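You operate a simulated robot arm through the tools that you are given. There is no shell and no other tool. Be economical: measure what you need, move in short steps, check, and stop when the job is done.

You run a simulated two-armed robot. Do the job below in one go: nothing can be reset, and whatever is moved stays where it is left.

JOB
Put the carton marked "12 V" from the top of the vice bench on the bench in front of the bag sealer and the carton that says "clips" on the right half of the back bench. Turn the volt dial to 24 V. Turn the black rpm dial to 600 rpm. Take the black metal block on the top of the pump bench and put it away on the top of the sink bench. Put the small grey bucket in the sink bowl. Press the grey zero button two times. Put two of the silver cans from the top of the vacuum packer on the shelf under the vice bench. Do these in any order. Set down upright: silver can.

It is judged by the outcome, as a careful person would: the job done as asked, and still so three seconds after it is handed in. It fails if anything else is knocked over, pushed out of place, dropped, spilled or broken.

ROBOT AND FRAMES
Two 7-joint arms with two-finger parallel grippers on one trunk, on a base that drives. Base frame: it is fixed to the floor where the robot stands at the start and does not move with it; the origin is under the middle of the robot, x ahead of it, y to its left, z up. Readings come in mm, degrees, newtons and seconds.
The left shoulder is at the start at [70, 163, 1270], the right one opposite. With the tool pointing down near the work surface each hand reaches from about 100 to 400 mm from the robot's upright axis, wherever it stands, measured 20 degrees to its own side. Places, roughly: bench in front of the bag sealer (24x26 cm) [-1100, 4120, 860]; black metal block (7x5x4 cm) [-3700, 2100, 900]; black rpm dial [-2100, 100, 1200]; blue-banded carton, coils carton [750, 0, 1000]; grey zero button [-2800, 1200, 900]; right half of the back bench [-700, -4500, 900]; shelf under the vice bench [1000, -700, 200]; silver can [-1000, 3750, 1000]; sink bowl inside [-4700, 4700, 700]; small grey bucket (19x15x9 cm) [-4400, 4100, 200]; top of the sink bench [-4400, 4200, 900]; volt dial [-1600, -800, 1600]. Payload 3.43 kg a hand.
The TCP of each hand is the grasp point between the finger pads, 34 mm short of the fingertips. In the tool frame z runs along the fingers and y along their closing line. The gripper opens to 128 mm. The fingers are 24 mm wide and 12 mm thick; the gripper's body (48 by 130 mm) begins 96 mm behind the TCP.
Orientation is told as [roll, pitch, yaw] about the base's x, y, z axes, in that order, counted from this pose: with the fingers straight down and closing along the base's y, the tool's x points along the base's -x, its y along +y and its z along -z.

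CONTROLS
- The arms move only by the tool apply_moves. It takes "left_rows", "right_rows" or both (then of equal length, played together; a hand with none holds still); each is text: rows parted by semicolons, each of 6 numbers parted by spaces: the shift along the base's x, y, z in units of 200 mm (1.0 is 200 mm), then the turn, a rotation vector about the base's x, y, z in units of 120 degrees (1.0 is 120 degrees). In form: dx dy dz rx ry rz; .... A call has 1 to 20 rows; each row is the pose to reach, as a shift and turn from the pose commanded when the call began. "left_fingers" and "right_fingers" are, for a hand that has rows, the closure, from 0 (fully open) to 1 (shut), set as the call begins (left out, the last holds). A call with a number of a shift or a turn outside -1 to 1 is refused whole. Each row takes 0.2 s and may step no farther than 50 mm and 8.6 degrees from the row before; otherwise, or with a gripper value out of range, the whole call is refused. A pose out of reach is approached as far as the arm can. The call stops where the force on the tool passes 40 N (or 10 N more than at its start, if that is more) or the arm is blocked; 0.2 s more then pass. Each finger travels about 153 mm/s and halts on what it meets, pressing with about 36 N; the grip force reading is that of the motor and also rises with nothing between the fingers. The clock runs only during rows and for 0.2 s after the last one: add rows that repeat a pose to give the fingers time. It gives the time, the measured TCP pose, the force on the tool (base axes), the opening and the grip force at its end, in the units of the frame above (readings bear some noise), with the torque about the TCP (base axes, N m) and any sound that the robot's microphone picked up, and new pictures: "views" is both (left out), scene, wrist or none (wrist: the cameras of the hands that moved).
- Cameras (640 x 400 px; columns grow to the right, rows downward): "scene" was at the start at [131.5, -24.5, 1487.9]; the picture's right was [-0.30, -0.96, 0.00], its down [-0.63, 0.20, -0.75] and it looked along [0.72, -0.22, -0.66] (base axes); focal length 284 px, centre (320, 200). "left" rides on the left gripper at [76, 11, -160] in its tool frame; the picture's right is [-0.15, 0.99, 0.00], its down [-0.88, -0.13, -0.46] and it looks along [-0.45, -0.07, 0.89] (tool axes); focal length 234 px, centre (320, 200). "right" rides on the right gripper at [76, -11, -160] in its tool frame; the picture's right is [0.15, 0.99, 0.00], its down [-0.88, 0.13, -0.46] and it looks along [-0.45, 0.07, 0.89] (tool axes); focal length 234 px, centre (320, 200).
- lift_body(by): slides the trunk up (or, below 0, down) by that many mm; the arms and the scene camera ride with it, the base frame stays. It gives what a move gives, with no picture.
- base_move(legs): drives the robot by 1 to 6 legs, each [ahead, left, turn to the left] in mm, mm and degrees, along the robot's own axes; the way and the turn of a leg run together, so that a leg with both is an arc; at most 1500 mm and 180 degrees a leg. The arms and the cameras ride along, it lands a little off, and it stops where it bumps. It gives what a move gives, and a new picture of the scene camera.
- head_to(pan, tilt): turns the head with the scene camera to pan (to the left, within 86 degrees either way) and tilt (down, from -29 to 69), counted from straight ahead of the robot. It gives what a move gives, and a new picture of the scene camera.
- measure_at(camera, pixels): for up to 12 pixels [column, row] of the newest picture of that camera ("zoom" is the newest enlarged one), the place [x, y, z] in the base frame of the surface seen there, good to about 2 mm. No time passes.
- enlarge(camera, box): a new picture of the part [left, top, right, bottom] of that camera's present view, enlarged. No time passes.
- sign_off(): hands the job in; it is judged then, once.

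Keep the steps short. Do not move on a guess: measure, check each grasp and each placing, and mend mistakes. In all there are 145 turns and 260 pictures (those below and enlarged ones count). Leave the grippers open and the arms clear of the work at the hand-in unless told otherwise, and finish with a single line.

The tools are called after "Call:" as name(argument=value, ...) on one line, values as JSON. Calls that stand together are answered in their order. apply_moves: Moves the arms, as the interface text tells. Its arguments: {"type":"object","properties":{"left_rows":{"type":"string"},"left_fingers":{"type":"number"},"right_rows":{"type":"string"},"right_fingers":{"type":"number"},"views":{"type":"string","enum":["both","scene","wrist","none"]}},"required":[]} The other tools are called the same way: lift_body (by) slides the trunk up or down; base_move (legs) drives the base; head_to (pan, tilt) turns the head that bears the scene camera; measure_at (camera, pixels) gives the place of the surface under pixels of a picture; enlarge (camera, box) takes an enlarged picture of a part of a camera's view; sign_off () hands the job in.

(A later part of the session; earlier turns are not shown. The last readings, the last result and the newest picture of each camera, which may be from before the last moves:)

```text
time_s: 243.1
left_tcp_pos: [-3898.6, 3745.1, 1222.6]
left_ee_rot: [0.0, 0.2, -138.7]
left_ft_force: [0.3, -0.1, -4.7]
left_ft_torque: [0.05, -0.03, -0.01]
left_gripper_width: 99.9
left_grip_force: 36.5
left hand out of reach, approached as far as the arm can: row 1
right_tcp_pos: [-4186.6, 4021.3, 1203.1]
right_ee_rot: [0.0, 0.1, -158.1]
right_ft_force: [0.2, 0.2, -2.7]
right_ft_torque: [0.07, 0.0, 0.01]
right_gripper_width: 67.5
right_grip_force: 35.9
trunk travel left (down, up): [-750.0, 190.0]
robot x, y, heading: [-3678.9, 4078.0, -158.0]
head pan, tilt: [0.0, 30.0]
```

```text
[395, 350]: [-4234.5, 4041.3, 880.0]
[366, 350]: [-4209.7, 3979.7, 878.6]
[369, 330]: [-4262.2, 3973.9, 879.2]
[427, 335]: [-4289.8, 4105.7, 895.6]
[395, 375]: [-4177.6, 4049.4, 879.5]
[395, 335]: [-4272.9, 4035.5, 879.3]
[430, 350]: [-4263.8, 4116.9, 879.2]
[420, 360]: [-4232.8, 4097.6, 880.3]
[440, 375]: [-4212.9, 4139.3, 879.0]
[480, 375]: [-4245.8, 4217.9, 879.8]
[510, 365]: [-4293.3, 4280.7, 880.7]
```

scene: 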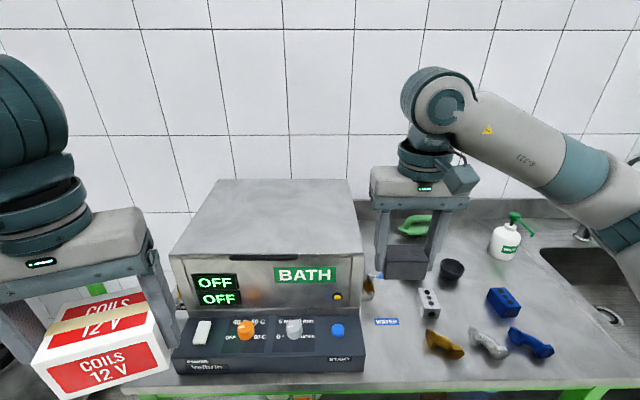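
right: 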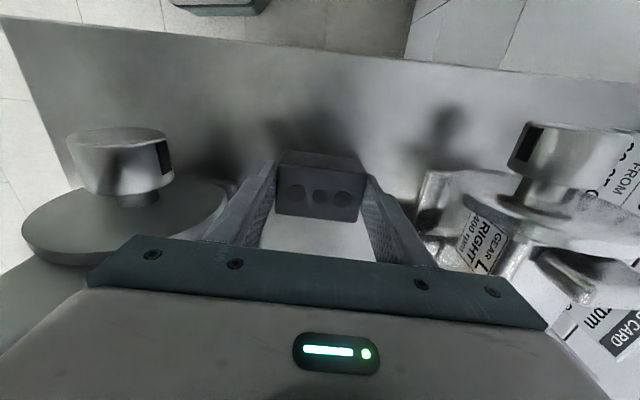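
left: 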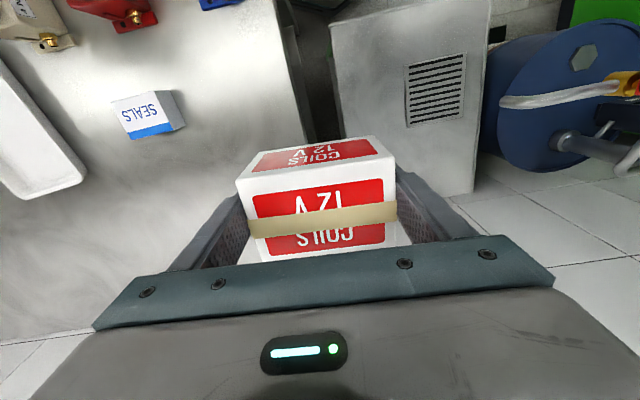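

Place at (-4222,4057), long side parallel to the bench edge. Descend most of the way, check with the wrist camera.

Call:
apply_moves(right_rows="-0.09 0.09 -0.1 0 0 0; -0.177 0.18 -0.25 0 0 0; -0.177 0.18 -0.45 0 0 0; -0.177 0.18 -0.65 0 0 0; -0.177 0.18 -0.85 0 0 0; -0.177 0.18 -1 0 0 0; -0.177 0.18 -1 0 0 0", views="both")

```text
time_s: 244.7
left_tcp_pos: [-3900.1, 3745.9, 1224.2]
left_ee_rot: [0.1, 0.1, -138.6]
left_ft_force: [0.1, -0.4, -4.7]
left_ft_torque: [0.03, -0.04, 0.0]
left_gripper_width: 99.5
left_grip_force: 36.1
right_tcp_pos: [-4223.7, 4057.7, 1001.3]
right_ee_rot: [0.1, 0.1, -158.3]
right_ft_force: [-0.6, -0.9, -2.2]
right_ft_torque: [0.0, 0.03, -0.02]
right_gripper_width: 67.2
right_grip_force: 35.9
trunk travel left (down, up): [-750.0, 190.0]
robot x, y, heading: [-3675.2, 4074.0, -158.3]
head pan, tilt: [0.0, 30.0]
```

scene: 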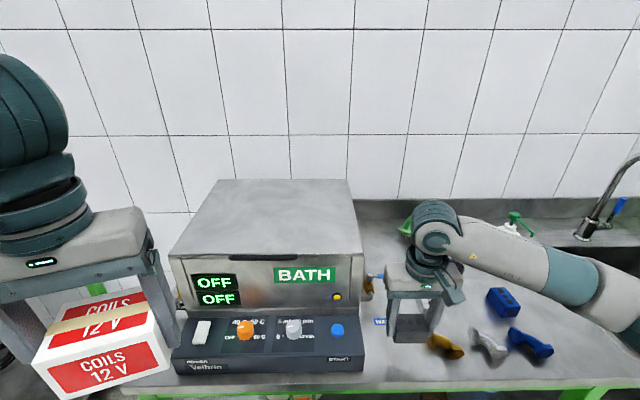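
right: 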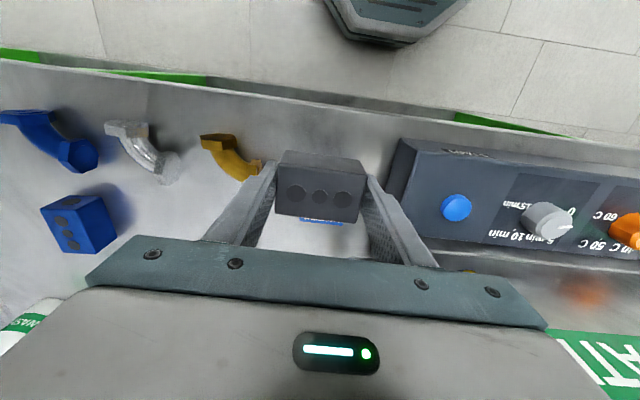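

Call:
measure_at(camera="right", pixels=[[255, 172], [240, 178], [205, 140], [395, 180], [390, 160], [420, 140], [260, 165]])

```text
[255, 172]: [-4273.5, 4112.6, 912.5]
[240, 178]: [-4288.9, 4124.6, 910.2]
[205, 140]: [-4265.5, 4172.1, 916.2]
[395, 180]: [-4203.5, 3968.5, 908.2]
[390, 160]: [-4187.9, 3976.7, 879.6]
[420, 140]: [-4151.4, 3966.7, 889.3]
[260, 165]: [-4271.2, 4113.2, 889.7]
```

Shift 10 mm left for even clearance and lower until it touches.

Call:
apply_moves(right_rows="0.019 -0.046 -0.12 0 0 0; 0.019 -0.046 -0.24 0 0 0; 0.019 -0.046 -0.33 0 0 0; 0.019 -0.046 -0.37 0 0 0; 0.019 -0.046 -0.395 0 0 0; 0.019 -0.046 -0.4 0 0 0", views="wrist")

```text
time_s: 246.1
left_tcp_pos: [-3900.4, 3746.4, 1224.6]
left_ee_rot: [0.0, 0.3, -138.7]
left_ft_force: [0.4, 0.2, -4.4]
left_ft_torque: [0.02, -0.05, 0.0]
left_gripper_width: 99.7
left_grip_force: 35.9
right_tcp_pos: [-4219.3, 4048.1, 921.6]
right_ee_rot: [0.1, 0.1, -158.3]
right_ft_force: [0.2, -0.4, -2.8]
right_ft_torque: [0.0, -0.01, 0.0]
right_gripper_width: 67.7
right_grip_force: 36.5
trunk travel left (down, up): [-750.0, 190.0]
robot x, y, heading: [-3675.8, 4076.0, -158.5]
head pan, tilt: [0.0, 30.0]
```

right: 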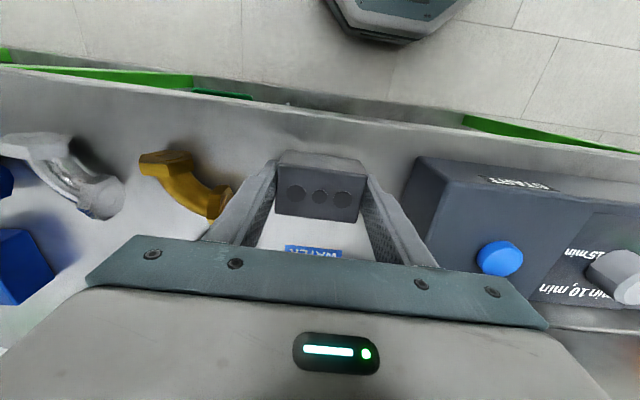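

No contact yet; lower a few more millimetres.

Call:
apply_moves(right_rows="0 0 -0.008 0 0 0; 0 0 -0.015 0 0 0; 0 0 -0.02 0 0 0; 0 0 -0.02 0 0 0", views="none")

```text
time_s: 247.1
left_tcp_pos: [-3898.5, 3746.2, 1225.6]
left_ee_rot: [0.1, 0.0, -138.6]
left_ft_force: [-0.7, 0.2, -3.7]
left_ft_torque: [0.04, -0.05, 0.02]
left_gripper_width: 99.8
left_grip_force: 35.3
right_tcp_pos: [-4219.7, 4048.3, 921.2]
right_ee_rot: [0.1, -0.2, -158.1]
right_ft_force: [-4.6, 0.5, 27.7]
right_ft_torque: [0.44, -0.25, 0.08]
right_gripper_width: 67.8
right_grip_force: 36.0
trunk travel left (down, up): [-750.0, 190.0]
robot x, y, heading: [-3672.6, 4073.7, -158.5]
head pan, tilt: [0.0, 30.0]
```

Contact. Ease 3 mm up... release to ~82 mm and rise straight up.

Call:
apply_moves(right_rows="0 0 0.015 0 0 0; 0 0 0.015 0 0 0; 0 0 0.015 0 0 0; 0 0 0.1 0 0 0; 0 0 0.3 0 0 0; 0 0 0.5 0 0 0; 0 0 0.7 0 0 0; 0 0 0.9 0 0 0; 0 0 1 0 0 0", right_fingers=0.37, views="wrist")

Call:
base_move(legs=[[-400, -200, 0]])

Call:
head_to(pan=-15, tilt=45)

```text
time_s: 249.1
left_tcp_pos: [-3899.3, 3745.9, 1224.0]
left_ee_rot: [0.1, 0.2, -138.6]
left_ft_force: [-0.5, 0.6, -4.1]
left_ft_torque: [0.01, -0.04, -0.01]
left_gripper_width: 100.0
left_grip_force: 36.0
right_tcp_pos: [-4218.8, 4048.9, 1117.8]
right_ee_rot: [-0.1, 0.2, -158.2]
right_ft_force: [-0.4, -0.6, 0.1]
right_ft_torque: [0.0, 0.0, -0.02]
right_gripper_width: 80.6
right_grip_force: 0.0
trunk travel left (down, up): [-750.0, 190.0]
robot x, y, heading: [-3676.7, 4075.6, -158.2]
head pan, tilt: [0.0, 30.0]
```

right: 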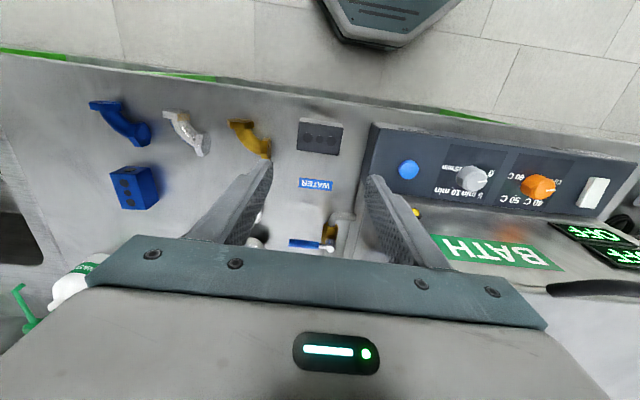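

```text
time_s: 251.8
left_tcp_pos: [-3600.9, 4081.9, 1223.2]
left_ee_rot: [0.1, 0.2, -138.8]
left_ft_force: [-0.5, -0.4, -5.0]
left_ft_torque: [0.01, -0.06, 0.0]
left_gripper_width: 100.0
left_grip_force: 36.0
right_tcp_pos: [-3919.2, 4384.5, 1117.4]
right_ee_rot: [0.0, 0.1, -158.4]
right_ft_force: [-0.1, -0.7, -0.1]
right_ft_torque: [0.0, -0.02, 0.01]
right_gripper_width: 80.7
right_grip_force: 0.1
trunk travel left (down, up): [-750.0, 190.0]
robot x, y, heading: [-3373.9, 4409.9, -158.4]
head pan, tilt: [0.0, 30.0]
```

scene: 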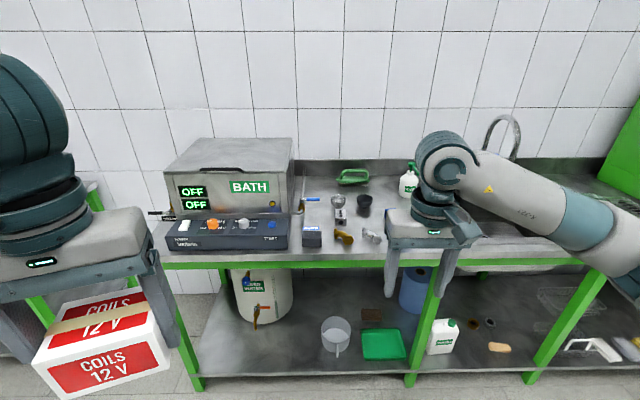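

```text
time_s: 252.6
left_tcp_pos: [-3600.4, 4082.6, 1224.1]
left_ee_rot: [0.2, 0.1, -138.8]
left_ft_force: [0.4, 0.0, -4.3]
left_ft_torque: [0.04, -0.04, -0.03]
left_gripper_width: 99.6
left_grip_force: 35.6
right_tcp_pos: [-3919.2, 4384.5, 1118.6]
right_ee_rot: [0.0, 0.2, -158.3]
right_ft_force: [1.8, -0.2, -0.1]
right_ft_torque: [-0.01, -0.03, -0.02]
right_gripper_width: 81.0
right_grip_force: 0.1
trunk travel left (down, up): [-750.0, 190.0]
robot x, y, heading: [-3376.6, 4413.0, -158.4]
head pan, tilt: [-15.0, 45.0]
```

scene: 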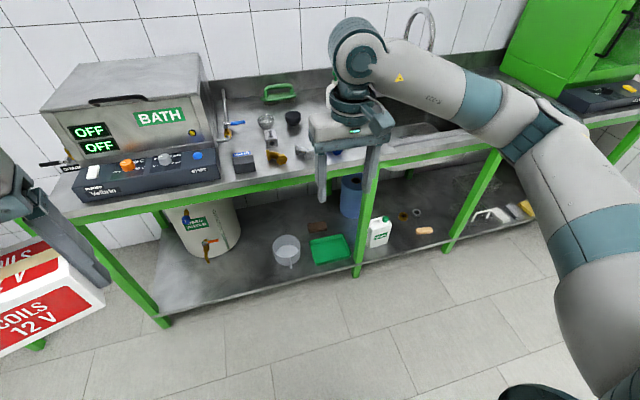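

The block is placed. Now find the small grey bucket on the lower shelf: likely at (287,250). Enlarge.

Call:
enlarge(camera="scene", box=[170, 170, 410, 310])

Call:
measure_at(camera="scene", pixels=[[287, 242], [275, 242], [300, 242], [287, 237], [287, 262], [316, 228], [330, 245], [210, 240], [355, 185], [250, 180], [300, 200], [240, 290]])

```text
2.67 times, centred on (290, 240) of scene
```

zoom: 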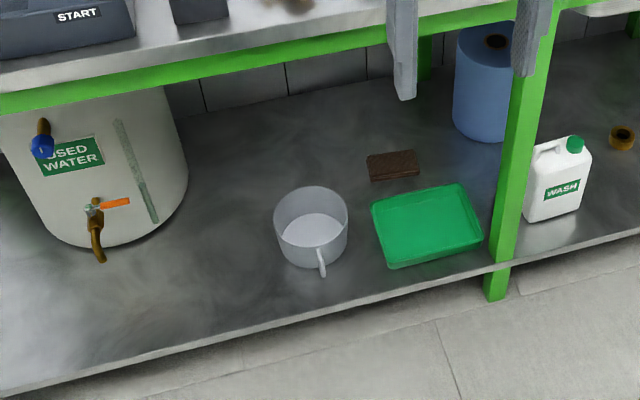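

```text
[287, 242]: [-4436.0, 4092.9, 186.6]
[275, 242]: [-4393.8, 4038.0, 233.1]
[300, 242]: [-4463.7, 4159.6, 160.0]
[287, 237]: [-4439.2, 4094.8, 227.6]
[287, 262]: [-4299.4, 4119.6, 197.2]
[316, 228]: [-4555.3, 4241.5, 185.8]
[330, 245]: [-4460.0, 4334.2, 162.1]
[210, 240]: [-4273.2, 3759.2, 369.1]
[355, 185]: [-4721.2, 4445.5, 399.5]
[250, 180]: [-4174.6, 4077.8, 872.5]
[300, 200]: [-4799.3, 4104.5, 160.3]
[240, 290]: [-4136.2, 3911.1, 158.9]
```

The grey dipper bucket is at zoom (311,225), handle toward me. Measure rim and handle.

Call:
measure_at(camera="zoom", pixels=[[276, 212], [346, 212], [311, 188], [290, 240], [335, 240], [321, 250], [321, 270], [320, 262], [311, 225], [300, 262], [345, 235], [311, 243]])

Call:
enlarge(camera="scene", box=[260, 225, 315, 275])

```text
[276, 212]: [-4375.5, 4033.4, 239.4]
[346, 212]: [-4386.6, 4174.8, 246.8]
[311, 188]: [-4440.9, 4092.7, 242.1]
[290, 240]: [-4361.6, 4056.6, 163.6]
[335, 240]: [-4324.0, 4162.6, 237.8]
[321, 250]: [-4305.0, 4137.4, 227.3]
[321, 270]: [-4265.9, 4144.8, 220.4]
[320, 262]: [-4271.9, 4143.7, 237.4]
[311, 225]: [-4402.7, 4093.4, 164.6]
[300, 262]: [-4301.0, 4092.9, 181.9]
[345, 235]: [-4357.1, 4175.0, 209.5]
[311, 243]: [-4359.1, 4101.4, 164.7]
```

```text
8.00 times, centred on (288, 250) of scene
```

zoom: 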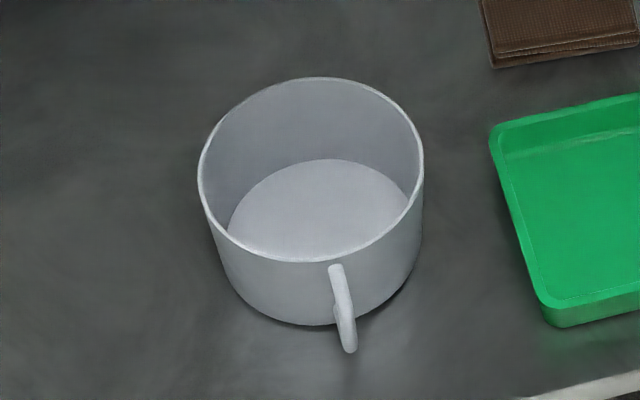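

Bucket: centre ≈(-4374,4108), radius 75, rim z≈248, on shelf z=160. I'll grip its left wall with the hand pitched 45°. Lower the trunk 640 mm here in the open, then tilt the hand.

Call:
lift_body(by=-640)

Call:
apply_moves(right_rows="0 0 0 -0.0234 0.0579 0; 0 0 0 -0.0469 0.1159 0; 0 0 0 -0.0703 0.1738 0; 0 0 0 -0.0937 0.2317 0; 0 0 0 -0.1172 0.2897 0; 0 0 0 -0.1406 0.3476 0; 0 0 0 -0.1406 0.3476 0", right_fingers=0.3, views="scene")

```text
refused: -640 is not a number from -400 to 400
```

```text
time_s: 254.2
left_tcp_pos: [-3601.2, 4082.6, 1224.2]
left_ee_rot: [0.2, 0.1, -138.7]
left_ft_force: [-0.2, 0.3, -5.2]
left_ft_torque: [0.04, 0.01, -0.01]
left_gripper_width: 99.9
left_grip_force: 36.2
right_tcp_pos: [-3941.7, 4370.3, 1120.0]
right_ee_rot: [0.5, -45.0, -158.6]
right_ft_force: [0.2, -0.3, 0.7]
right_ft_torque: [0.01, -0.01, -0.02]
right_gripper_width: 89.8
right_grip_force: 0.0
right hand out of reach, approached as far as the arm can: row 5, 6, 7
trunk travel left (down, up): [-750.0, 190.0]
robot x, y, heading: [-3375.4, 4413.9, -158.2]
head pan, tilt: [-15.0, 45.0]
```

scene: 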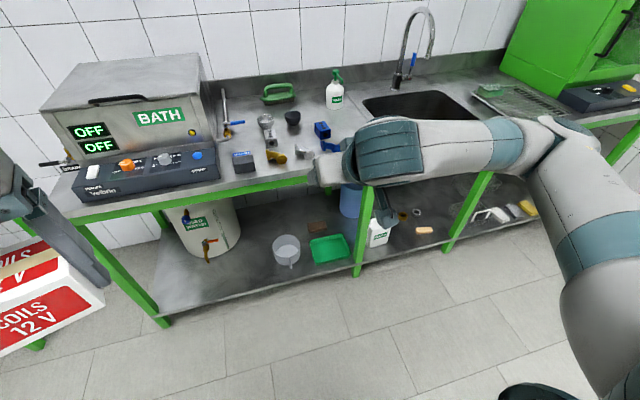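

Tilted 45°. Lower the trunk in two steps and drive in.

Call:
lift_body(by=-400)

Call:
lift_body(by=-240)

Call:
base_move(legs=[[320, 133, 0]])

Call:
apply_moves(right_rows="0 0 0 0 0 0", views="wrist")

```text
time_s: 258.1
left_tcp_pos: [-3600.1, 4082.8, 823.3]
left_ee_rot: [0.1, 0.0, -138.7]
left_ft_force: [-0.2, 0.2, -3.8]
left_ft_torque: [0.05, -0.04, 0.01]
left_gripper_width: 99.7
left_grip_force: 36.0
right_tcp_pos: [-3941.7, 4370.5, 719.4]
right_ee_rot: [0.3, -44.8, -158.4]
right_ft_force: [0.0, -0.2, -0.1]
right_ft_torque: [-0.04, 0.04, 0.03]
right_gripper_width: 89.5
right_grip_force: 0.0
trunk travel left (down, up): [-350.0, 590.0]
robot x, y, heading: [-3377.6, 4410.8, -158.3]
head pan, tilt: [-15.0, 45.0]
```

```text
time_s: 260.6
left_tcp_pos: [-3601.1, 4082.4, 584.3]
left_ee_rot: [0.0, 0.2, -138.7]
left_ft_force: [0.2, -0.1, -4.7]
left_ft_torque: [0.04, -0.03, -0.01]
left_gripper_width: 99.8
left_grip_force: 35.4
right_tcp_pos: [-3942.1, 4369.0, 479.7]
right_ee_rot: [0.5, -44.9, -158.5]
right_ft_force: [0.5, 0.4, 0.3]
right_ft_torque: [0.02, -0.03, 0.0]
right_gripper_width: 89.6
right_grip_force: 0.1
trunk travel left (down, up): [-110.0, 830.0]
robot x, y, heading: [-3380.0, 4405.7, -158.6]
head pan, tilt: [-15.0, 45.0]
```

```text
time_s: 262.8
left_tcp_pos: [-3849.7, 3841.7, 583.5]
left_ee_rot: [0.1, 0.2, -138.6]
left_ft_force: [-0.1, 1.4, -3.9]
left_ft_torque: [0.02, -0.06, 0.02]
left_gripper_width: 99.7
left_grip_force: 36.1
right_tcp_pos: [-4190.6, 4128.0, 479.9]
right_ee_rot: [0.4, -45.0, -158.5]
right_ft_force: [0.7, -0.5, 0.3]
right_ft_torque: [0.0, 0.01, -0.03]
right_gripper_width: 89.5
right_grip_force: 0.1
trunk travel left (down, up): [-110.0, 830.0]
robot x, y, heading: [-3628.6, 4174.5, -158.5]
head pan, tilt: [-15.0, 45.0]
```

scene: 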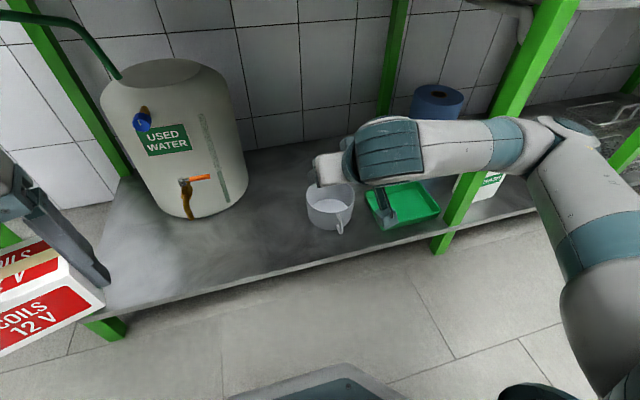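

```text
time_s: 263.2
left_tcp_pos: [-3849.3, 3842.8, 583.5]
left_ee_rot: [0.2, 0.3, -138.6]
left_ft_force: [-0.2, -0.6, -5.0]
left_ft_torque: [0.0, -0.02, 0.02]
left_gripper_width: 99.5
left_grip_force: 36.2
right_tcp_pos: [-4190.5, 4127.4, 478.8]
right_ee_rot: [0.4, -44.9, -158.7]
right_ft_force: [0.1, -0.9, -0.5]
right_ft_torque: [0.0, 0.02, -0.02]
right_gripper_width: 89.8
right_grip_force: 0.0
trunk travel left (down, up): [-110.0, 830.0]
robot x, y, heading: [-3626.4, 4176.2, -158.5]
head pan, tilt: [-15.0, 45.0]
```

right: 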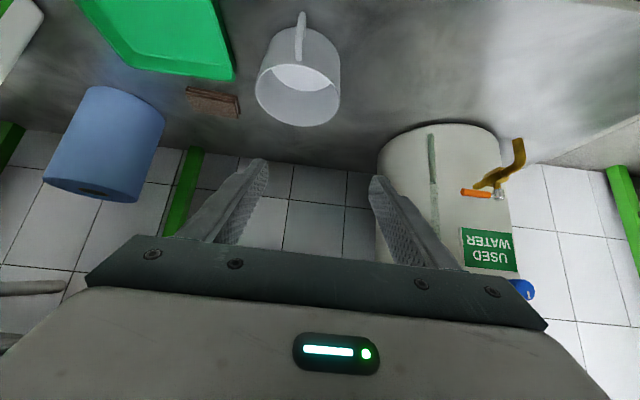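

Bucket clearly visible in the wrist view at (298,85). Measure the rim for the left wall.

Call:
measure_at(camera="right", pixels=[[340, 88], [257, 92], [300, 125], [338, 100], [339, 75], [300, 30], [300, 55], [280, 70], [325, 118], [262, 110]])

Call:
enlarge(camera="right", box=[230, 0, 370, 140])

```text
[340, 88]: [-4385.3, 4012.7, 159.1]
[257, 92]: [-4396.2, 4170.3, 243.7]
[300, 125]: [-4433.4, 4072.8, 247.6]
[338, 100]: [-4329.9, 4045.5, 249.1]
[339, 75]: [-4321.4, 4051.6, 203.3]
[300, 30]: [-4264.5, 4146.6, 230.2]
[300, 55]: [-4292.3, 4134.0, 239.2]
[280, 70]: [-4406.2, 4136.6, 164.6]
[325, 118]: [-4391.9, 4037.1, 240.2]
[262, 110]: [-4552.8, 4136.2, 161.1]
```

```text
2.86 times, centred on (300, 70) of right
```

zoom: 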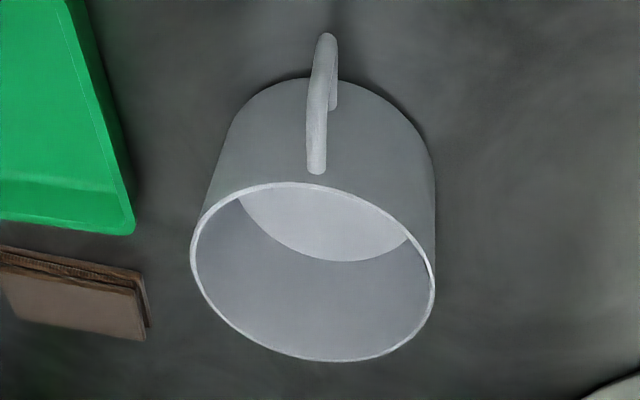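

Rim circle centre (-4365,4106), r≈75; left wall tangent point (-4337,4036). Move to the pre-grasp 100 mm back along the tool axis.

Call:
apply_moves(right_rows="-0.07 -0.055 -0.16 0 0 0; -0.14 -0.11 -0.32 0 0 0; -0.21 -0.165 -0.48 0 0 0; -0.28 -0.22 -0.64 0 0 0; -0.34 -0.27 -0.8 0 0 0; -0.4 -0.32 -0.915 0 0 0; -0.4 -0.32 -0.915 0 0 0", right_fingers=0.6, views="both")

```text
time_s: 264.8
left_tcp_pos: [-3850.1, 3840.7, 583.3]
left_ee_rot: [0.1, 0.2, -138.7]
left_ft_force: [0.0, 0.6, -5.0]
left_ft_torque: [0.02, -0.02, -0.03]
left_gripper_width: 99.5
left_grip_force: 36.0
right_tcp_pos: [-4270.5, 4063.7, 295.4]
right_ee_rot: [0.4, -45.0, -158.4]
right_ft_force: [0.3, 0.5, 0.5]
right_ft_torque: [0.04, 0.03, -0.02]
right_gripper_width: 51.2
right_grip_force: 0.0
trunk travel left (down, up): [-110.0, 830.0]
robot x, y, heading: [-3627.4, 4167.8, -158.3]
head pan, tilt: [-15.0, 45.0]
```

scene: 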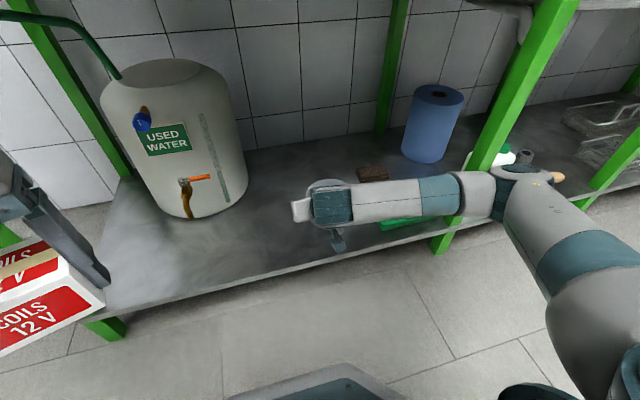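
right: 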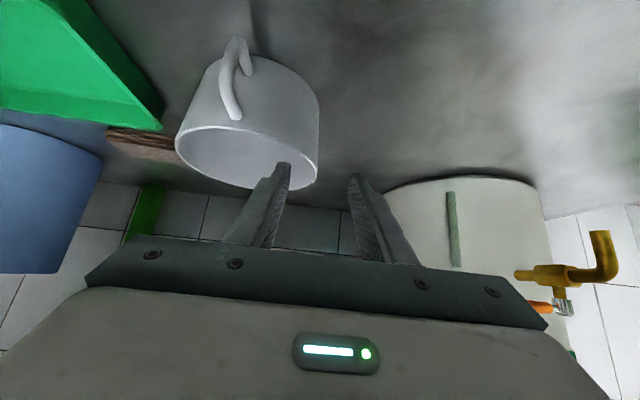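

Alignment looks right: wall at column ~318 between fingers. But the forearm passes near the bench leg; measure both.

Call:
measure_at(camera="scene", pixels=[[470, 195], [500, 200], [520, 190], [500, 130], [440, 240], [515, 100], [490, 215], [540, 210]])

```text
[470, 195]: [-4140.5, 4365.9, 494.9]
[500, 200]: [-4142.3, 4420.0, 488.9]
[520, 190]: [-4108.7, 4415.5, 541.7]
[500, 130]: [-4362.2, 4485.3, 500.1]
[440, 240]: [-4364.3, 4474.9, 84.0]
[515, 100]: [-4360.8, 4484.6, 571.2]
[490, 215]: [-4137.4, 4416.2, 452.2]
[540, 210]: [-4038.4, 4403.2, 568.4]
```

150 mm clear. Advance 100 mm along the tool axis onto the wall and close.

Call:
apply_moves(right_rows="-0.11 -0.044 -0.118 0 0 0; -0.22 -0.087 -0.236 0 0 0; -0.329 -0.13 -0.354 0 0 0; -0.329 -0.13 -0.354 0 0 0", views="wrist")

```text
time_s: 265.8
left_tcp_pos: [-3850.8, 3841.9, 582.7]
left_ee_rot: [0.1, 0.2, -138.8]
left_ft_force: [-0.7, -0.4, -4.7]
left_ft_torque: [0.03, -0.04, 0.02]
left_gripper_width: 99.8
left_grip_force: 36.4
right_tcp_pos: [-4336.8, 4038.7, 224.6]
right_ee_rot: [0.4, -44.8, -158.5]
right_ft_force: [0.1, 0.1, -0.2]
right_ft_torque: [-0.02, 0.0, 0.01]
right_gripper_width: 51.0
right_grip_force: 0.1
trunk travel left (down, up): [-110.0, 830.0]
robot x, y, heading: [-3628.4, 4172.1, -158.4]
head pan, tilt: [-15.0, 45.0]
```

right: 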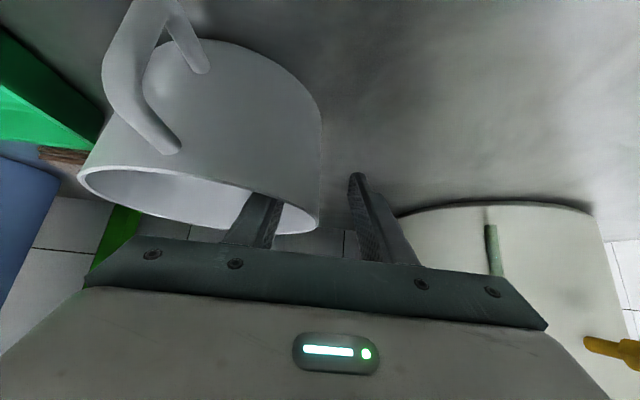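

One finger inside, one outside. Close and test-lift slowly.

Call:
apply_moves(right_rows="0 0 0 0 0 0; 0 0 0 0 0 0; 0 0 0 0 0 0; 0 0 0 0 0 0", right_fingers=1, views="none")

Call:
apply_moves(right_rows="0 0 0.04 0 0 0; 0 0 0.08 0 0 0; 0 0 0.12 0 0 0; 0 0 0.16 0 0 0; 0 0 0.2 0 0 0; 0 0 0.2 0 0 0", views="both")

```text
time_s: 266.8
left_tcp_pos: [-3850.8, 3843.3, 583.7]
left_ee_rot: [0.2, 0.1, -138.6]
left_ft_force: [0.4, 0.1, -4.5]
left_ft_torque: [0.04, -0.01, 0.02]
left_gripper_width: 99.6
left_grip_force: 36.2
right_tcp_pos: [-4335.7, 4038.4, 226.4]
right_ee_rot: [0.5, -44.8, -158.5]
right_ft_force: [1.6, -0.4, 5.0]
right_ft_torque: [0.71, -0.19, -0.15]
right_gripper_width: 14.6
right_grip_force: 36.0
trunk travel left (down, up): [-110.0, 830.0]
robot x, y, heading: [-3627.7, 4171.2, -158.4]
head pan, tilt: [-15.0, 45.0]
```

```text
time_s: 268.2
left_tcp_pos: [-3851.2, 3841.8, 583.2]
left_ee_rot: [0.3, 0.1, -138.7]
left_ft_force: [-0.3, 0.2, -5.4]
left_ft_torque: [0.03, -0.06, -0.04]
left_gripper_width: 99.9
left_grip_force: 36.1
right_tcp_pos: [-4337.9, 4038.1, 265.5]
right_ee_rot: [0.4, -44.8, -158.5]
right_ft_force: [0.7, -0.1, -2.7]
right_ft_torque: [-0.13, -0.02, 0.0]
right_gripper_width: 13.2
right_grip_force: 36.5
trunk travel left (down, up): [-110.0, 830.0]
robot x, y, heading: [-3626.9, 4173.1, -158.5]
head pan, tilt: [-15.0, 45.0]
```

scene: 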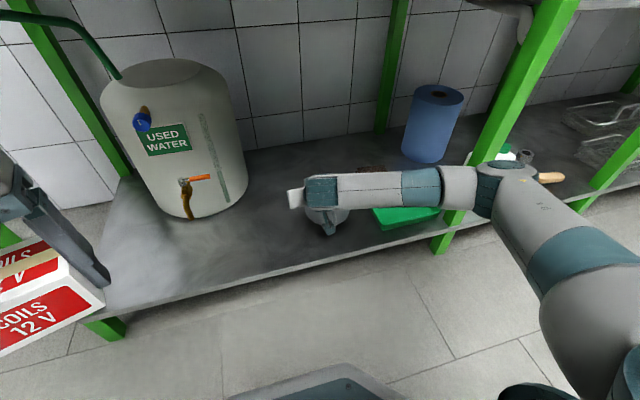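
right: 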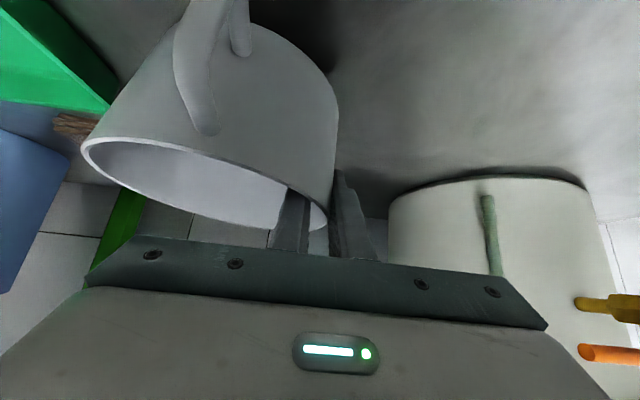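

Lifted cleanly (2.7 N). Raise a bit more, back out from under the bench, and raise the trunk.

Call:
apply_moves(right_rows="0 0 0.08 0 0 0; 0 0 0.16 0 0 0; 0 0 0.25 0 0 0", views="none")

Call:
base_move(legs=[[-450, 0, 0]])

Call:
lift_body(by=400)

Call:
lift_body(by=400)

Call:
base_move(legs=[[0, -450, 0]])

Call:
head_to(pan=-5, tilt=35)

```text
time_s: 269.0
left_tcp_pos: [-3850.2, 3841.4, 584.1]
left_ee_rot: [0.1, 0.2, -138.7]
left_ft_force: [-0.4, -0.8, -4.3]
left_ft_torque: [0.04, -0.02, 0.03]
left_gripper_width: 99.9
left_grip_force: 35.7
right_tcp_pos: [-4337.7, 4039.9, 314.7]
right_ee_rot: [0.5, -44.8, -158.5]
right_ft_force: [0.0, -0.2, -2.6]
right_ft_torque: [-0.15, -0.03, 0.05]
right_gripper_width: 13.0
right_grip_force: 35.3
trunk travel left (down, up): [-110.0, 830.0]
robot x, y, heading: [-3625.2, 4172.5, -158.5]
head pan, tilt: [-15.0, 45.0]
```

```text
time_s: 271.7
left_tcp_pos: [-3430.7, 4007.2, 584.0]
left_ee_rot: [0.2, 0.1, -138.7]
left_ft_force: [0.1, 0.3, -4.1]
left_ft_torque: [0.06, -0.03, -0.04]
left_gripper_width: 99.8
left_grip_force: 36.6
right_tcp_pos: [-3918.1, 4204.7, 315.2]
right_ee_rot: [0.4, -44.9, -158.5]
right_ft_force: [0.1, 0.5, -2.3]
right_ft_torque: [-0.12, -0.03, -0.01]
right_gripper_width: 13.0
right_grip_force: 35.7
trunk travel left (down, up): [-110.0, 830.0]
robot x, y, heading: [-3208.1, 4337.4, -158.5]
head pan, tilt: [-15.0, 45.0]
```

scene: 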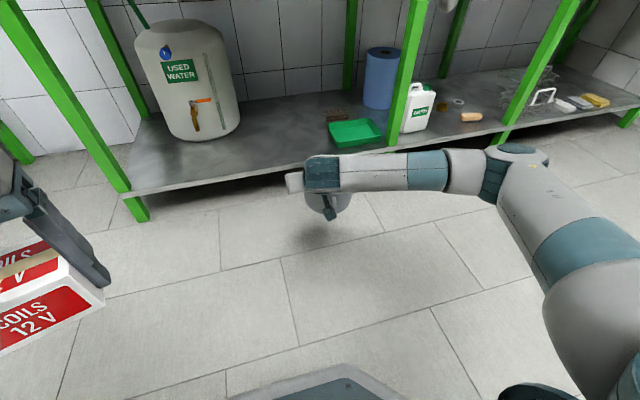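

```text
time_s: 275.6
left_tcp_pos: [-3430.9, 4007.6, 983.3]
left_ee_rot: [0.2, 0.2, -138.6]
left_ft_force: [0.7, 0.3, -5.5]
left_ft_torque: [0.06, -0.07, 0.03]
left_gripper_width: 99.8
left_grip_force: 35.9
right_tcp_pos: [-3918.8, 4204.0, 715.2]
right_ee_rot: [0.4, -44.9, -158.5]
right_ft_force: [0.8, 1.0, -1.5]
right_ft_torque: [-0.13, -0.04, 0.04]
right_gripper_width: 12.9
right_grip_force: 36.0
trunk travel left (down, up): [-510.0, 430.0]
robot x, y, heading: [-3207.6, 4340.1, -158.3]
head pan, tilt: [-15.0, 45.0]
```

```text
time_s: 279.4
left_tcp_pos: [-3432.5, 4008.3, 1382.7]
left_ee_rot: [0.2, 0.2, -138.7]
left_ft_force: [0.3, -0.1, -4.6]
left_ft_torque: [0.03, -0.03, 0.02]
left_gripper_width: 99.7
left_grip_force: 35.8
right_tcp_pos: [-3918.2, 4204.4, 1115.3]
right_ee_rot: [0.3, -44.8, -158.5]
right_ft_force: [-0.4, -1.0, -1.3]
right_ft_torque: [-0.12, -0.02, 0.02]
right_gripper_width: 12.9
right_grip_force: 36.3
trunk travel left (down, up): [-910.0, 30.0]
robot x, y, heading: [-3209.6, 4337.2, -158.4]
head pan, tilt: [-15.0, 45.0]
```

```text
time_s: 282.1
left_tcp_pos: [-3598.5, 4426.6, 1383.1]
left_ee_rot: [0.0, 0.2, -138.4]
left_ft_force: [-0.8, 0.4, -5.0]
left_ft_torque: [0.06, -0.05, 0.01]
left_gripper_width: 99.8
left_grip_force: 35.8
right_tcp_pos: [-4086.9, 4621.9, 1115.1]
right_ee_rot: [0.3, -44.8, -158.1]
right_ft_force: [0.0, -0.1, -2.6]
right_ft_torque: [-0.12, -0.02, 0.01]
right_gripper_width: 12.7
right_grip_force: 35.8
trunk travel left (down, up): [-910.0, 30.0]
robot x, y, heading: [-3378.0, 4756.6, -158.0]
head pan, tilt: [-15.0, 45.0]
```

scene: 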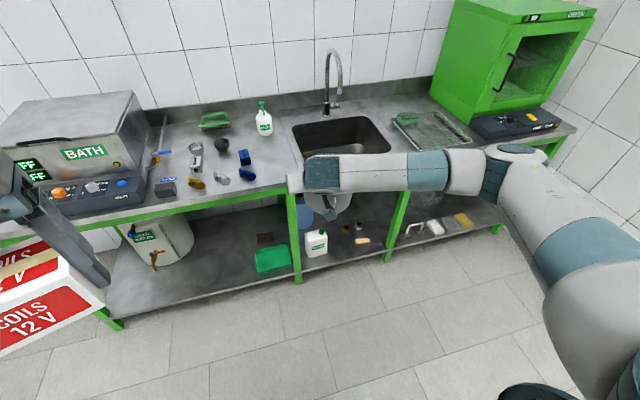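

```text
time_s: 282.8
left_tcp_pos: [-3599.0, 4429.3, 1384.5]
left_ee_rot: [0.2, 0.2, -138.4]
left_ft_force: [-0.2, -0.1, -4.5]
left_ft_torque: [0.0, -0.05, 0.01]
left_gripper_width: 99.8
left_grip_force: 36.3
right_tcp_pos: [-4086.7, 4622.5, 1114.7]
right_ee_rot: [0.3, -44.8, -158.2]
right_ft_force: [-0.2, -0.3, -1.8]
right_ft_torque: [-0.14, -0.07, 0.01]
right_gripper_width: 12.3
right_grip_force: 36.0
trunk travel left (down, up): [-910.0, 30.0]
robot x, y, heading: [-3376.1, 4763.0, -158.2]
head pan, tilt: [-5.0, 35.0]
```

scene: 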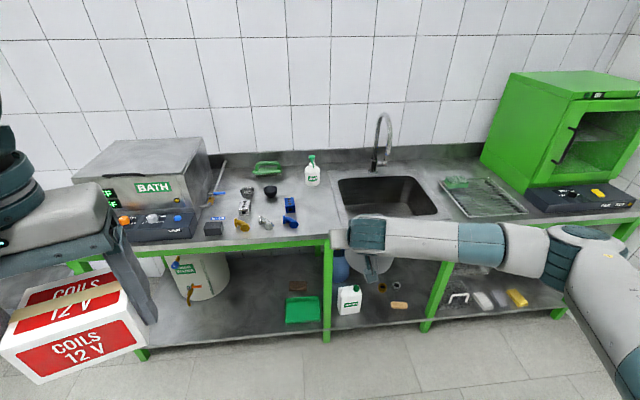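

Measure the sink bowl: rim corners, bottom and faucet.

Call:
measure_at(camera="scene", pixels=[[339, 181], [414, 178], [437, 212], [348, 217], [385, 190], [400, 205], [375, 165], [388, 118], [378, 140], [370, 215], [420, 214]])

Call:
enlarge(camera="scene", box=[320, 100, 460, 240])

Call:
measure_at(camera="right", pixels=[[210, 130], [100, 150], [320, 215], [240, 40]])

```text
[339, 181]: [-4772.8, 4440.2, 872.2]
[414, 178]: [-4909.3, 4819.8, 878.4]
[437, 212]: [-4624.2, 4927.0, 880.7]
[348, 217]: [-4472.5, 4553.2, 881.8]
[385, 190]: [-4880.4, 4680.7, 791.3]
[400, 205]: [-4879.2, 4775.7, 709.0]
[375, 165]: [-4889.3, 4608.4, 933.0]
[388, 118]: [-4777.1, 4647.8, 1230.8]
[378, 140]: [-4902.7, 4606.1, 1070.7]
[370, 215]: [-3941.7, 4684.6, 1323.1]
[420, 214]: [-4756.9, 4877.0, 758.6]
```

```text
2.86 times, centred on (390, 170) of scene
```

zoom: 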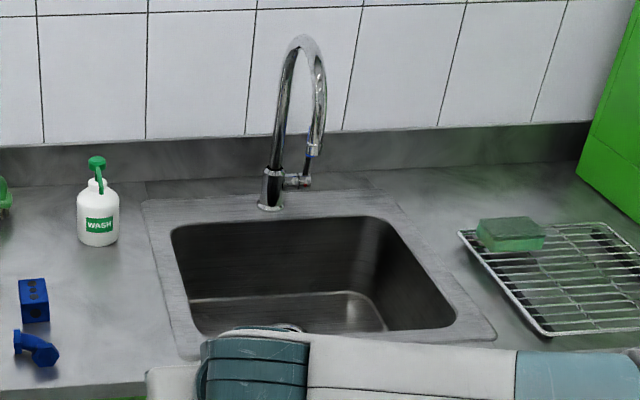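

```text
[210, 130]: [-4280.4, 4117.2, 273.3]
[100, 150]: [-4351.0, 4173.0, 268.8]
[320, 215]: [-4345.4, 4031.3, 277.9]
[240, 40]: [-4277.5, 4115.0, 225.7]
```

Bowl: centre (-4694,4685), ±200 across, ±160 deep, bottom ≈700, rim 880; spout hangs behind the centre. Plan: enter low under the spout, at bucket bottom ≈ 914, then go down. First check the spout tip, the bucket's tilt, lower the trunk and drive partway.

Call:
measure_at(camera="zoom", pixels=[[313, 152], [318, 120], [320, 80], [260, 320], [330, 310], [400, 300], [290, 300]])

Call:
lift_body(by=-135)

Call:
base_move(legs=[[300, -206, 0]])

Call:
apply_moves(right_rows="0 0 0 0 0 0", views="wrist")

```text
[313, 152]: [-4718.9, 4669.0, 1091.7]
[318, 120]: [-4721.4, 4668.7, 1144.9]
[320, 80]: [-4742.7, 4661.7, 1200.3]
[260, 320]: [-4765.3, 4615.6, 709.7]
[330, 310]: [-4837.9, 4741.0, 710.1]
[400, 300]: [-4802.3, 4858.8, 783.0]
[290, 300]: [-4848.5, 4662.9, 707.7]
```

```text
time_s: 284.5
left_tcp_pos: [-3598.3, 4428.8, 1248.3]
left_ee_rot: [0.2, 0.2, -138.4]
left_ft_force: [0.2, -0.9, -4.6]
left_ft_torque: [0.04, -0.03, 0.0]
left_gripper_width: 99.8
left_grip_force: 36.0
right_tcp_pos: [-4085.5, 4622.7, 980.2]
right_ee_rot: [0.5, -44.9, -158.2]
right_ft_force: [-0.8, 0.5, -2.2]
right_ft_torque: [-0.12, -0.03, -0.01]
right_gripper_width: 12.4
right_grip_force: 36.0
trunk travel left (down, up): [-775.0, 165.0]
robot x, y, heading: [-3378.2, 4760.2, -158.3]
head pan, tilt: [-5.0, 35.0]
```

```text
time_s: 286.8
left_tcp_pos: [-3951.9, 4508.0, 1250.1]
left_ee_rot: [0.1, 0.3, -138.4]
left_ft_force: [0.5, 0.3, -3.5]
left_ft_torque: [0.02, -0.03, -0.01]
left_gripper_width: 99.6
left_grip_force: 35.8
right_tcp_pos: [-4439.1, 4699.3, 981.5]
right_ee_rot: [0.4, -44.9, -158.1]
right_ft_force: [1.4, -0.1, -2.7]
right_ft_torque: [-0.11, -0.02, 0.01]
right_gripper_width: 12.3
right_grip_force: 36.3
trunk travel left (down, up): [-775.0, 165.0]
robot x, y, heading: [-3730.6, 4838.0, -158.0]
head pan, tilt: [-5.0, 35.0]
```

scene: 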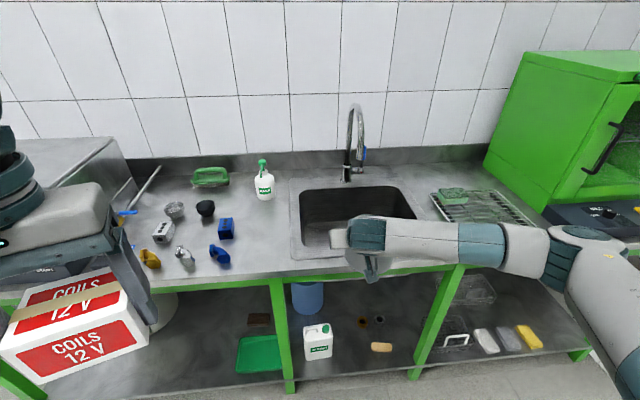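

```text
time_s: 287.2
left_tcp_pos: [-3952.4, 4507.2, 1248.0]
left_ee_rot: [0.2, 0.2, -138.3]
left_ft_force: [0.2, 0.4, -4.5]
left_ft_torque: [0.03, -0.04, 0.0]
left_gripper_width: 99.8
left_grip_force: 36.0
right_tcp_pos: [-4441.2, 4700.7, 980.6]
right_ee_rot: [0.5, -44.9, -158.0]
right_ft_force: [-0.9, 0.7, -1.6]
right_ft_torque: [-0.11, -0.04, 0.01]
right_gripper_width: 12.0
right_grip_force: 36.2
trunk travel left (down, up): [-775.0, 165.0]
robot x, y, heading: [-3733.7, 4839.0, -158.2]
head pan, tilt: [-5.0, 35.0]
```

right: 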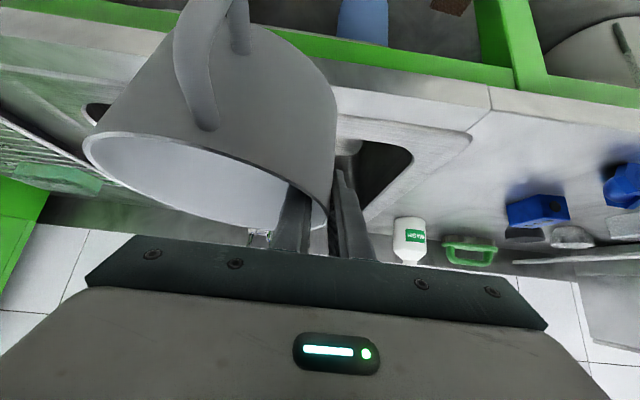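

Spout tip (-4719,4669,1092), bowl bottom 709. Check the bucket's tilt from the wrist image.

Call:
measure_at(camera="right", pixels=[[90, 160], [95, 145], [200, 155], [325, 205], [240, 228], [120, 115], [335, 100], [240, 35]])

```text
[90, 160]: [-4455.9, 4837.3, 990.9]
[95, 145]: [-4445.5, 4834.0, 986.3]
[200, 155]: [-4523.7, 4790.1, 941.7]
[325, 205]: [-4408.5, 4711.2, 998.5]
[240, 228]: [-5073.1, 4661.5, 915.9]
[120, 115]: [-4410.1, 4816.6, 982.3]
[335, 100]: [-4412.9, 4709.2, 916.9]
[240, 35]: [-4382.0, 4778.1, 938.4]
```

Tilt is only ~4°. Drive 270 mm ahead with the rim crossing height kept, then look.

Call:
base_move(legs=[[270, -26, 0]])

Call:
enlarge(camera="scene", box=[240, 80, 480, 280])

```text
time_s: 289.1
left_tcp_pos: [-4213.8, 4430.0, 1247.9]
left_ee_rot: [0.1, 0.2, -138.3]
left_ft_force: [0.1, -0.1, -4.3]
left_ft_torque: [0.02, -0.02, -0.01]
left_gripper_width: 100.0
left_grip_force: 35.5
right_tcp_pos: [-4701.9, 4623.5, 980.8]
right_ee_rot: [0.4, -44.9, -158.1]
right_ft_force: [-0.3, 1.4, -1.9]
right_ft_torque: [-0.15, -0.04, -0.01]
right_gripper_width: 12.4
right_grip_force: 36.0
trunk travel left (down, up): [-775.0, 165.0]
robot x, y, heading: [-3994.7, 4763.0, -158.1]
head pan, tilt: [-5.0, 35.0]
```

scene: 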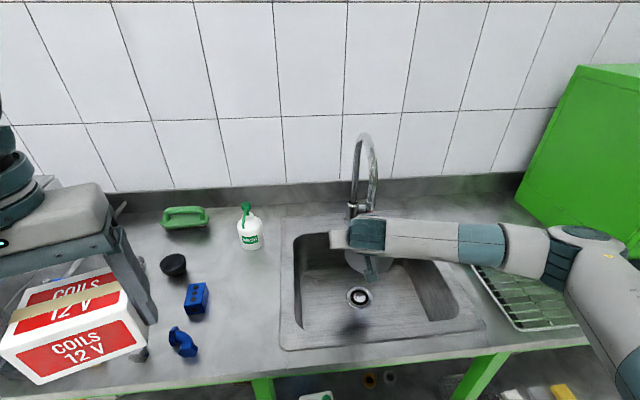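

```text
2.00 times, centred on (360, 180) of scene
```

zoom: 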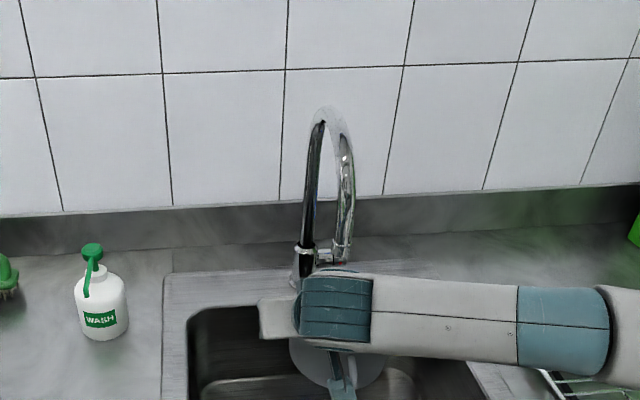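

Position is right (n=-30, r=-54). Check forearm and elbow heights over the rack before descending.

Call:
measure_at(camera="scene", pixels=[[420, 240], [480, 242], [525, 245], [570, 245], [610, 290], [520, 285], [355, 235]])

Call:
apply_moves(right_rows="0 0 -0.15 0 0 0; 0 0 -0.3 0 0 0; 0 0 -0.45 0 0 0; 0 0 -0.55 0 0 0; 0 0 -0.55 0 0 0", views="both")

```text
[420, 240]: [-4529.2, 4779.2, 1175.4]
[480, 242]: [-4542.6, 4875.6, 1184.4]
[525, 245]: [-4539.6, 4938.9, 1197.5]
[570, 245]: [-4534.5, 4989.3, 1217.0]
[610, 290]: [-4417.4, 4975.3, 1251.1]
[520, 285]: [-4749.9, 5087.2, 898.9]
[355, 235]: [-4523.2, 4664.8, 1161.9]
```

```text
time_s: 290.3
left_tcp_pos: [-4213.9, 4430.4, 1248.6]
left_ee_rot: [0.2, 0.2, -138.3]
left_ft_force: [-0.9, -0.1, -3.4]
left_ft_torque: [0.02, -0.06, 0.03]
left_gripper_width: 99.8
left_grip_force: 36.2
right_tcp_pos: [-4703.2, 4621.9, 870.8]
right_ee_rot: [0.5, -44.8, -158.1]
right_ft_force: [0.4, -0.6, -2.8]
right_ft_torque: [-0.13, 0.0, 0.03]
right_gripper_width: 12.2
right_grip_force: 36.3
trunk travel left (down, up): [-775.0, 165.0]
robot x, y, heading: [-3990.9, 4760.0, -158.1]
head pan, tilt: [-5.0, 35.0]
```

scene: 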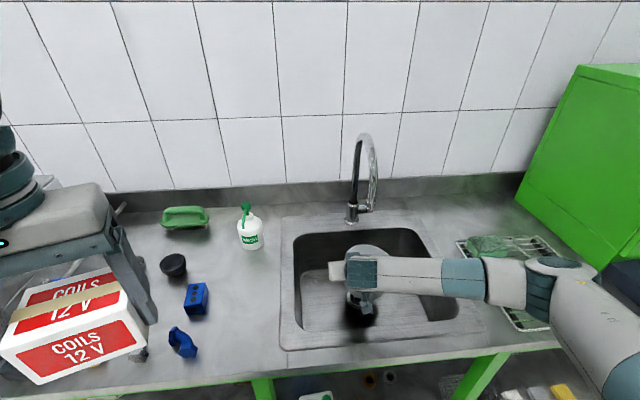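
right: 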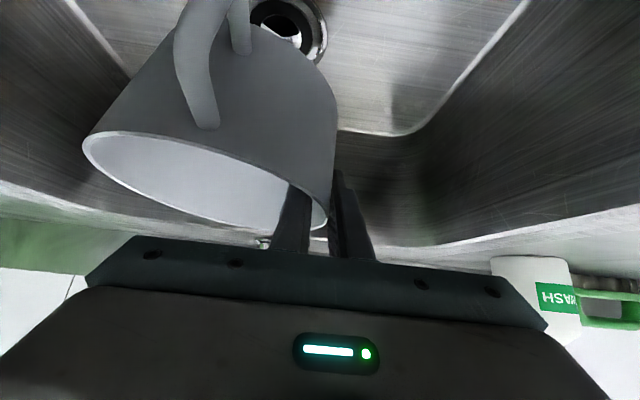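

Forearm clearance to the bench strip will be tight, so shift 32 mm deeper and lower to TCP≈800, then re-measure.

Call:
apply_moves(right_rows="-0.075 -0.03 -0.05 0 0 0; -0.148 -0.06 -0.15 0 0 0; -0.148 -0.06 -0.25 0 0 0; -0.148 -0.06 -0.35 0 0 0; -0.148 -0.06 -0.35 0 0 0", views="both")

Call:
measure_at(camera="scene", pixels=[[355, 275], [400, 275], [400, 290], [440, 275], [440, 295], [480, 280], [490, 300], [540, 300], [530, 280]])

Call:
measure_at(camera="right", pixels=[[90, 150], [325, 205], [200, 140], [330, 120], [280, 20]])

```text
time_s: 291.5
left_tcp_pos: [-4214.4, 4430.3, 1247.7]
left_ee_rot: [0.1, 0.2, -138.2]
left_ft_force: [-0.7, 0.8, -5.1]
left_ft_torque: [0.04, -0.02, 0.02]
left_gripper_width: 99.6
left_grip_force: 35.7
right_tcp_pos: [-4731.7, 4611.7, 800.1]
right_ee_rot: [0.4, -44.9, -158.2]
right_ft_force: [-0.4, 0.4, -2.0]
right_ft_torque: [-0.12, -0.03, 0.01]
right_gripper_width: 12.1
right_grip_force: 35.7
trunk travel left (down, up): [-775.0, 165.0]
robot x, y, heading: [-3991.9, 4764.4, -158.0]
head pan, tilt: [-5.0, 35.0]
```

scene: 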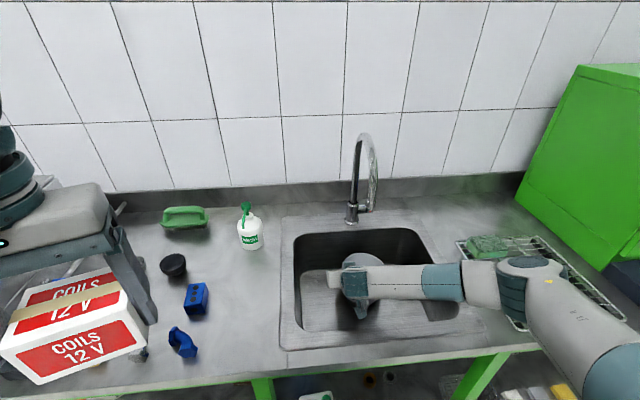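
right: 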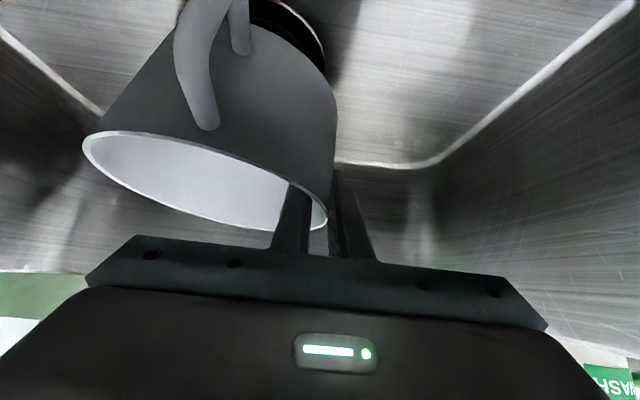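

```text
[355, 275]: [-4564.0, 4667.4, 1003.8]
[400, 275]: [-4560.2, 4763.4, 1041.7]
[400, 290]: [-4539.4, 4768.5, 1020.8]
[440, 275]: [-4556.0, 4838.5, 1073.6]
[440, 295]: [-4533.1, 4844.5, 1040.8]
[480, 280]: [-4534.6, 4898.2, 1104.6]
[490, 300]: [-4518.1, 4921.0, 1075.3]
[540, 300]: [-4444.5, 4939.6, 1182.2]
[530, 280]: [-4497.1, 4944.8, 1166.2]
```

```text
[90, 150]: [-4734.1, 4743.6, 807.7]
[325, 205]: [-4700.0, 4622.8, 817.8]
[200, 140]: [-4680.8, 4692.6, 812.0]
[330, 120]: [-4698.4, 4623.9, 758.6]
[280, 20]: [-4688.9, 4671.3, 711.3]
```

Forearm underside still ~70 mm above the bench. Bucket bottom is ~9-18 mm above the bowl floor. Lower slowly until contact.

Call:
apply_moves(right_rows="0 0 -0.025 0 0 0; 0 0 -0.05 0 0 0; 0 0 -0.065 0 0 0; 0 0 -0.08 0 0 0; 0 0 -0.08 0 0 0", views="none")

```text
time_s: 292.7
left_tcp_pos: [-4212.6, 4428.9, 1249.6]
left_ee_rot: [0.1, 0.1, -138.3]
left_ft_force: [0.0, 0.8, -4.5]
left_ft_torque: [0.02, -0.05, 0.01]
left_gripper_width: 100.0
left_grip_force: 35.8
right_tcp_pos: [-4731.5, 4610.1, 785.2]
right_ee_rot: [0.6, -45.0, -158.1]
right_ft_force: [3.0, -1.0, 9.3]
right_ft_torque: [1.11, -0.21, -0.33]
right_gripper_width: 12.2
right_grip_force: 35.8
trunk travel left (down, up): [-775.0, 165.0]
robot x, y, heading: [-3992.8, 4758.0, -158.0]
head pan, tilt: [-5.0, 35.0]
```

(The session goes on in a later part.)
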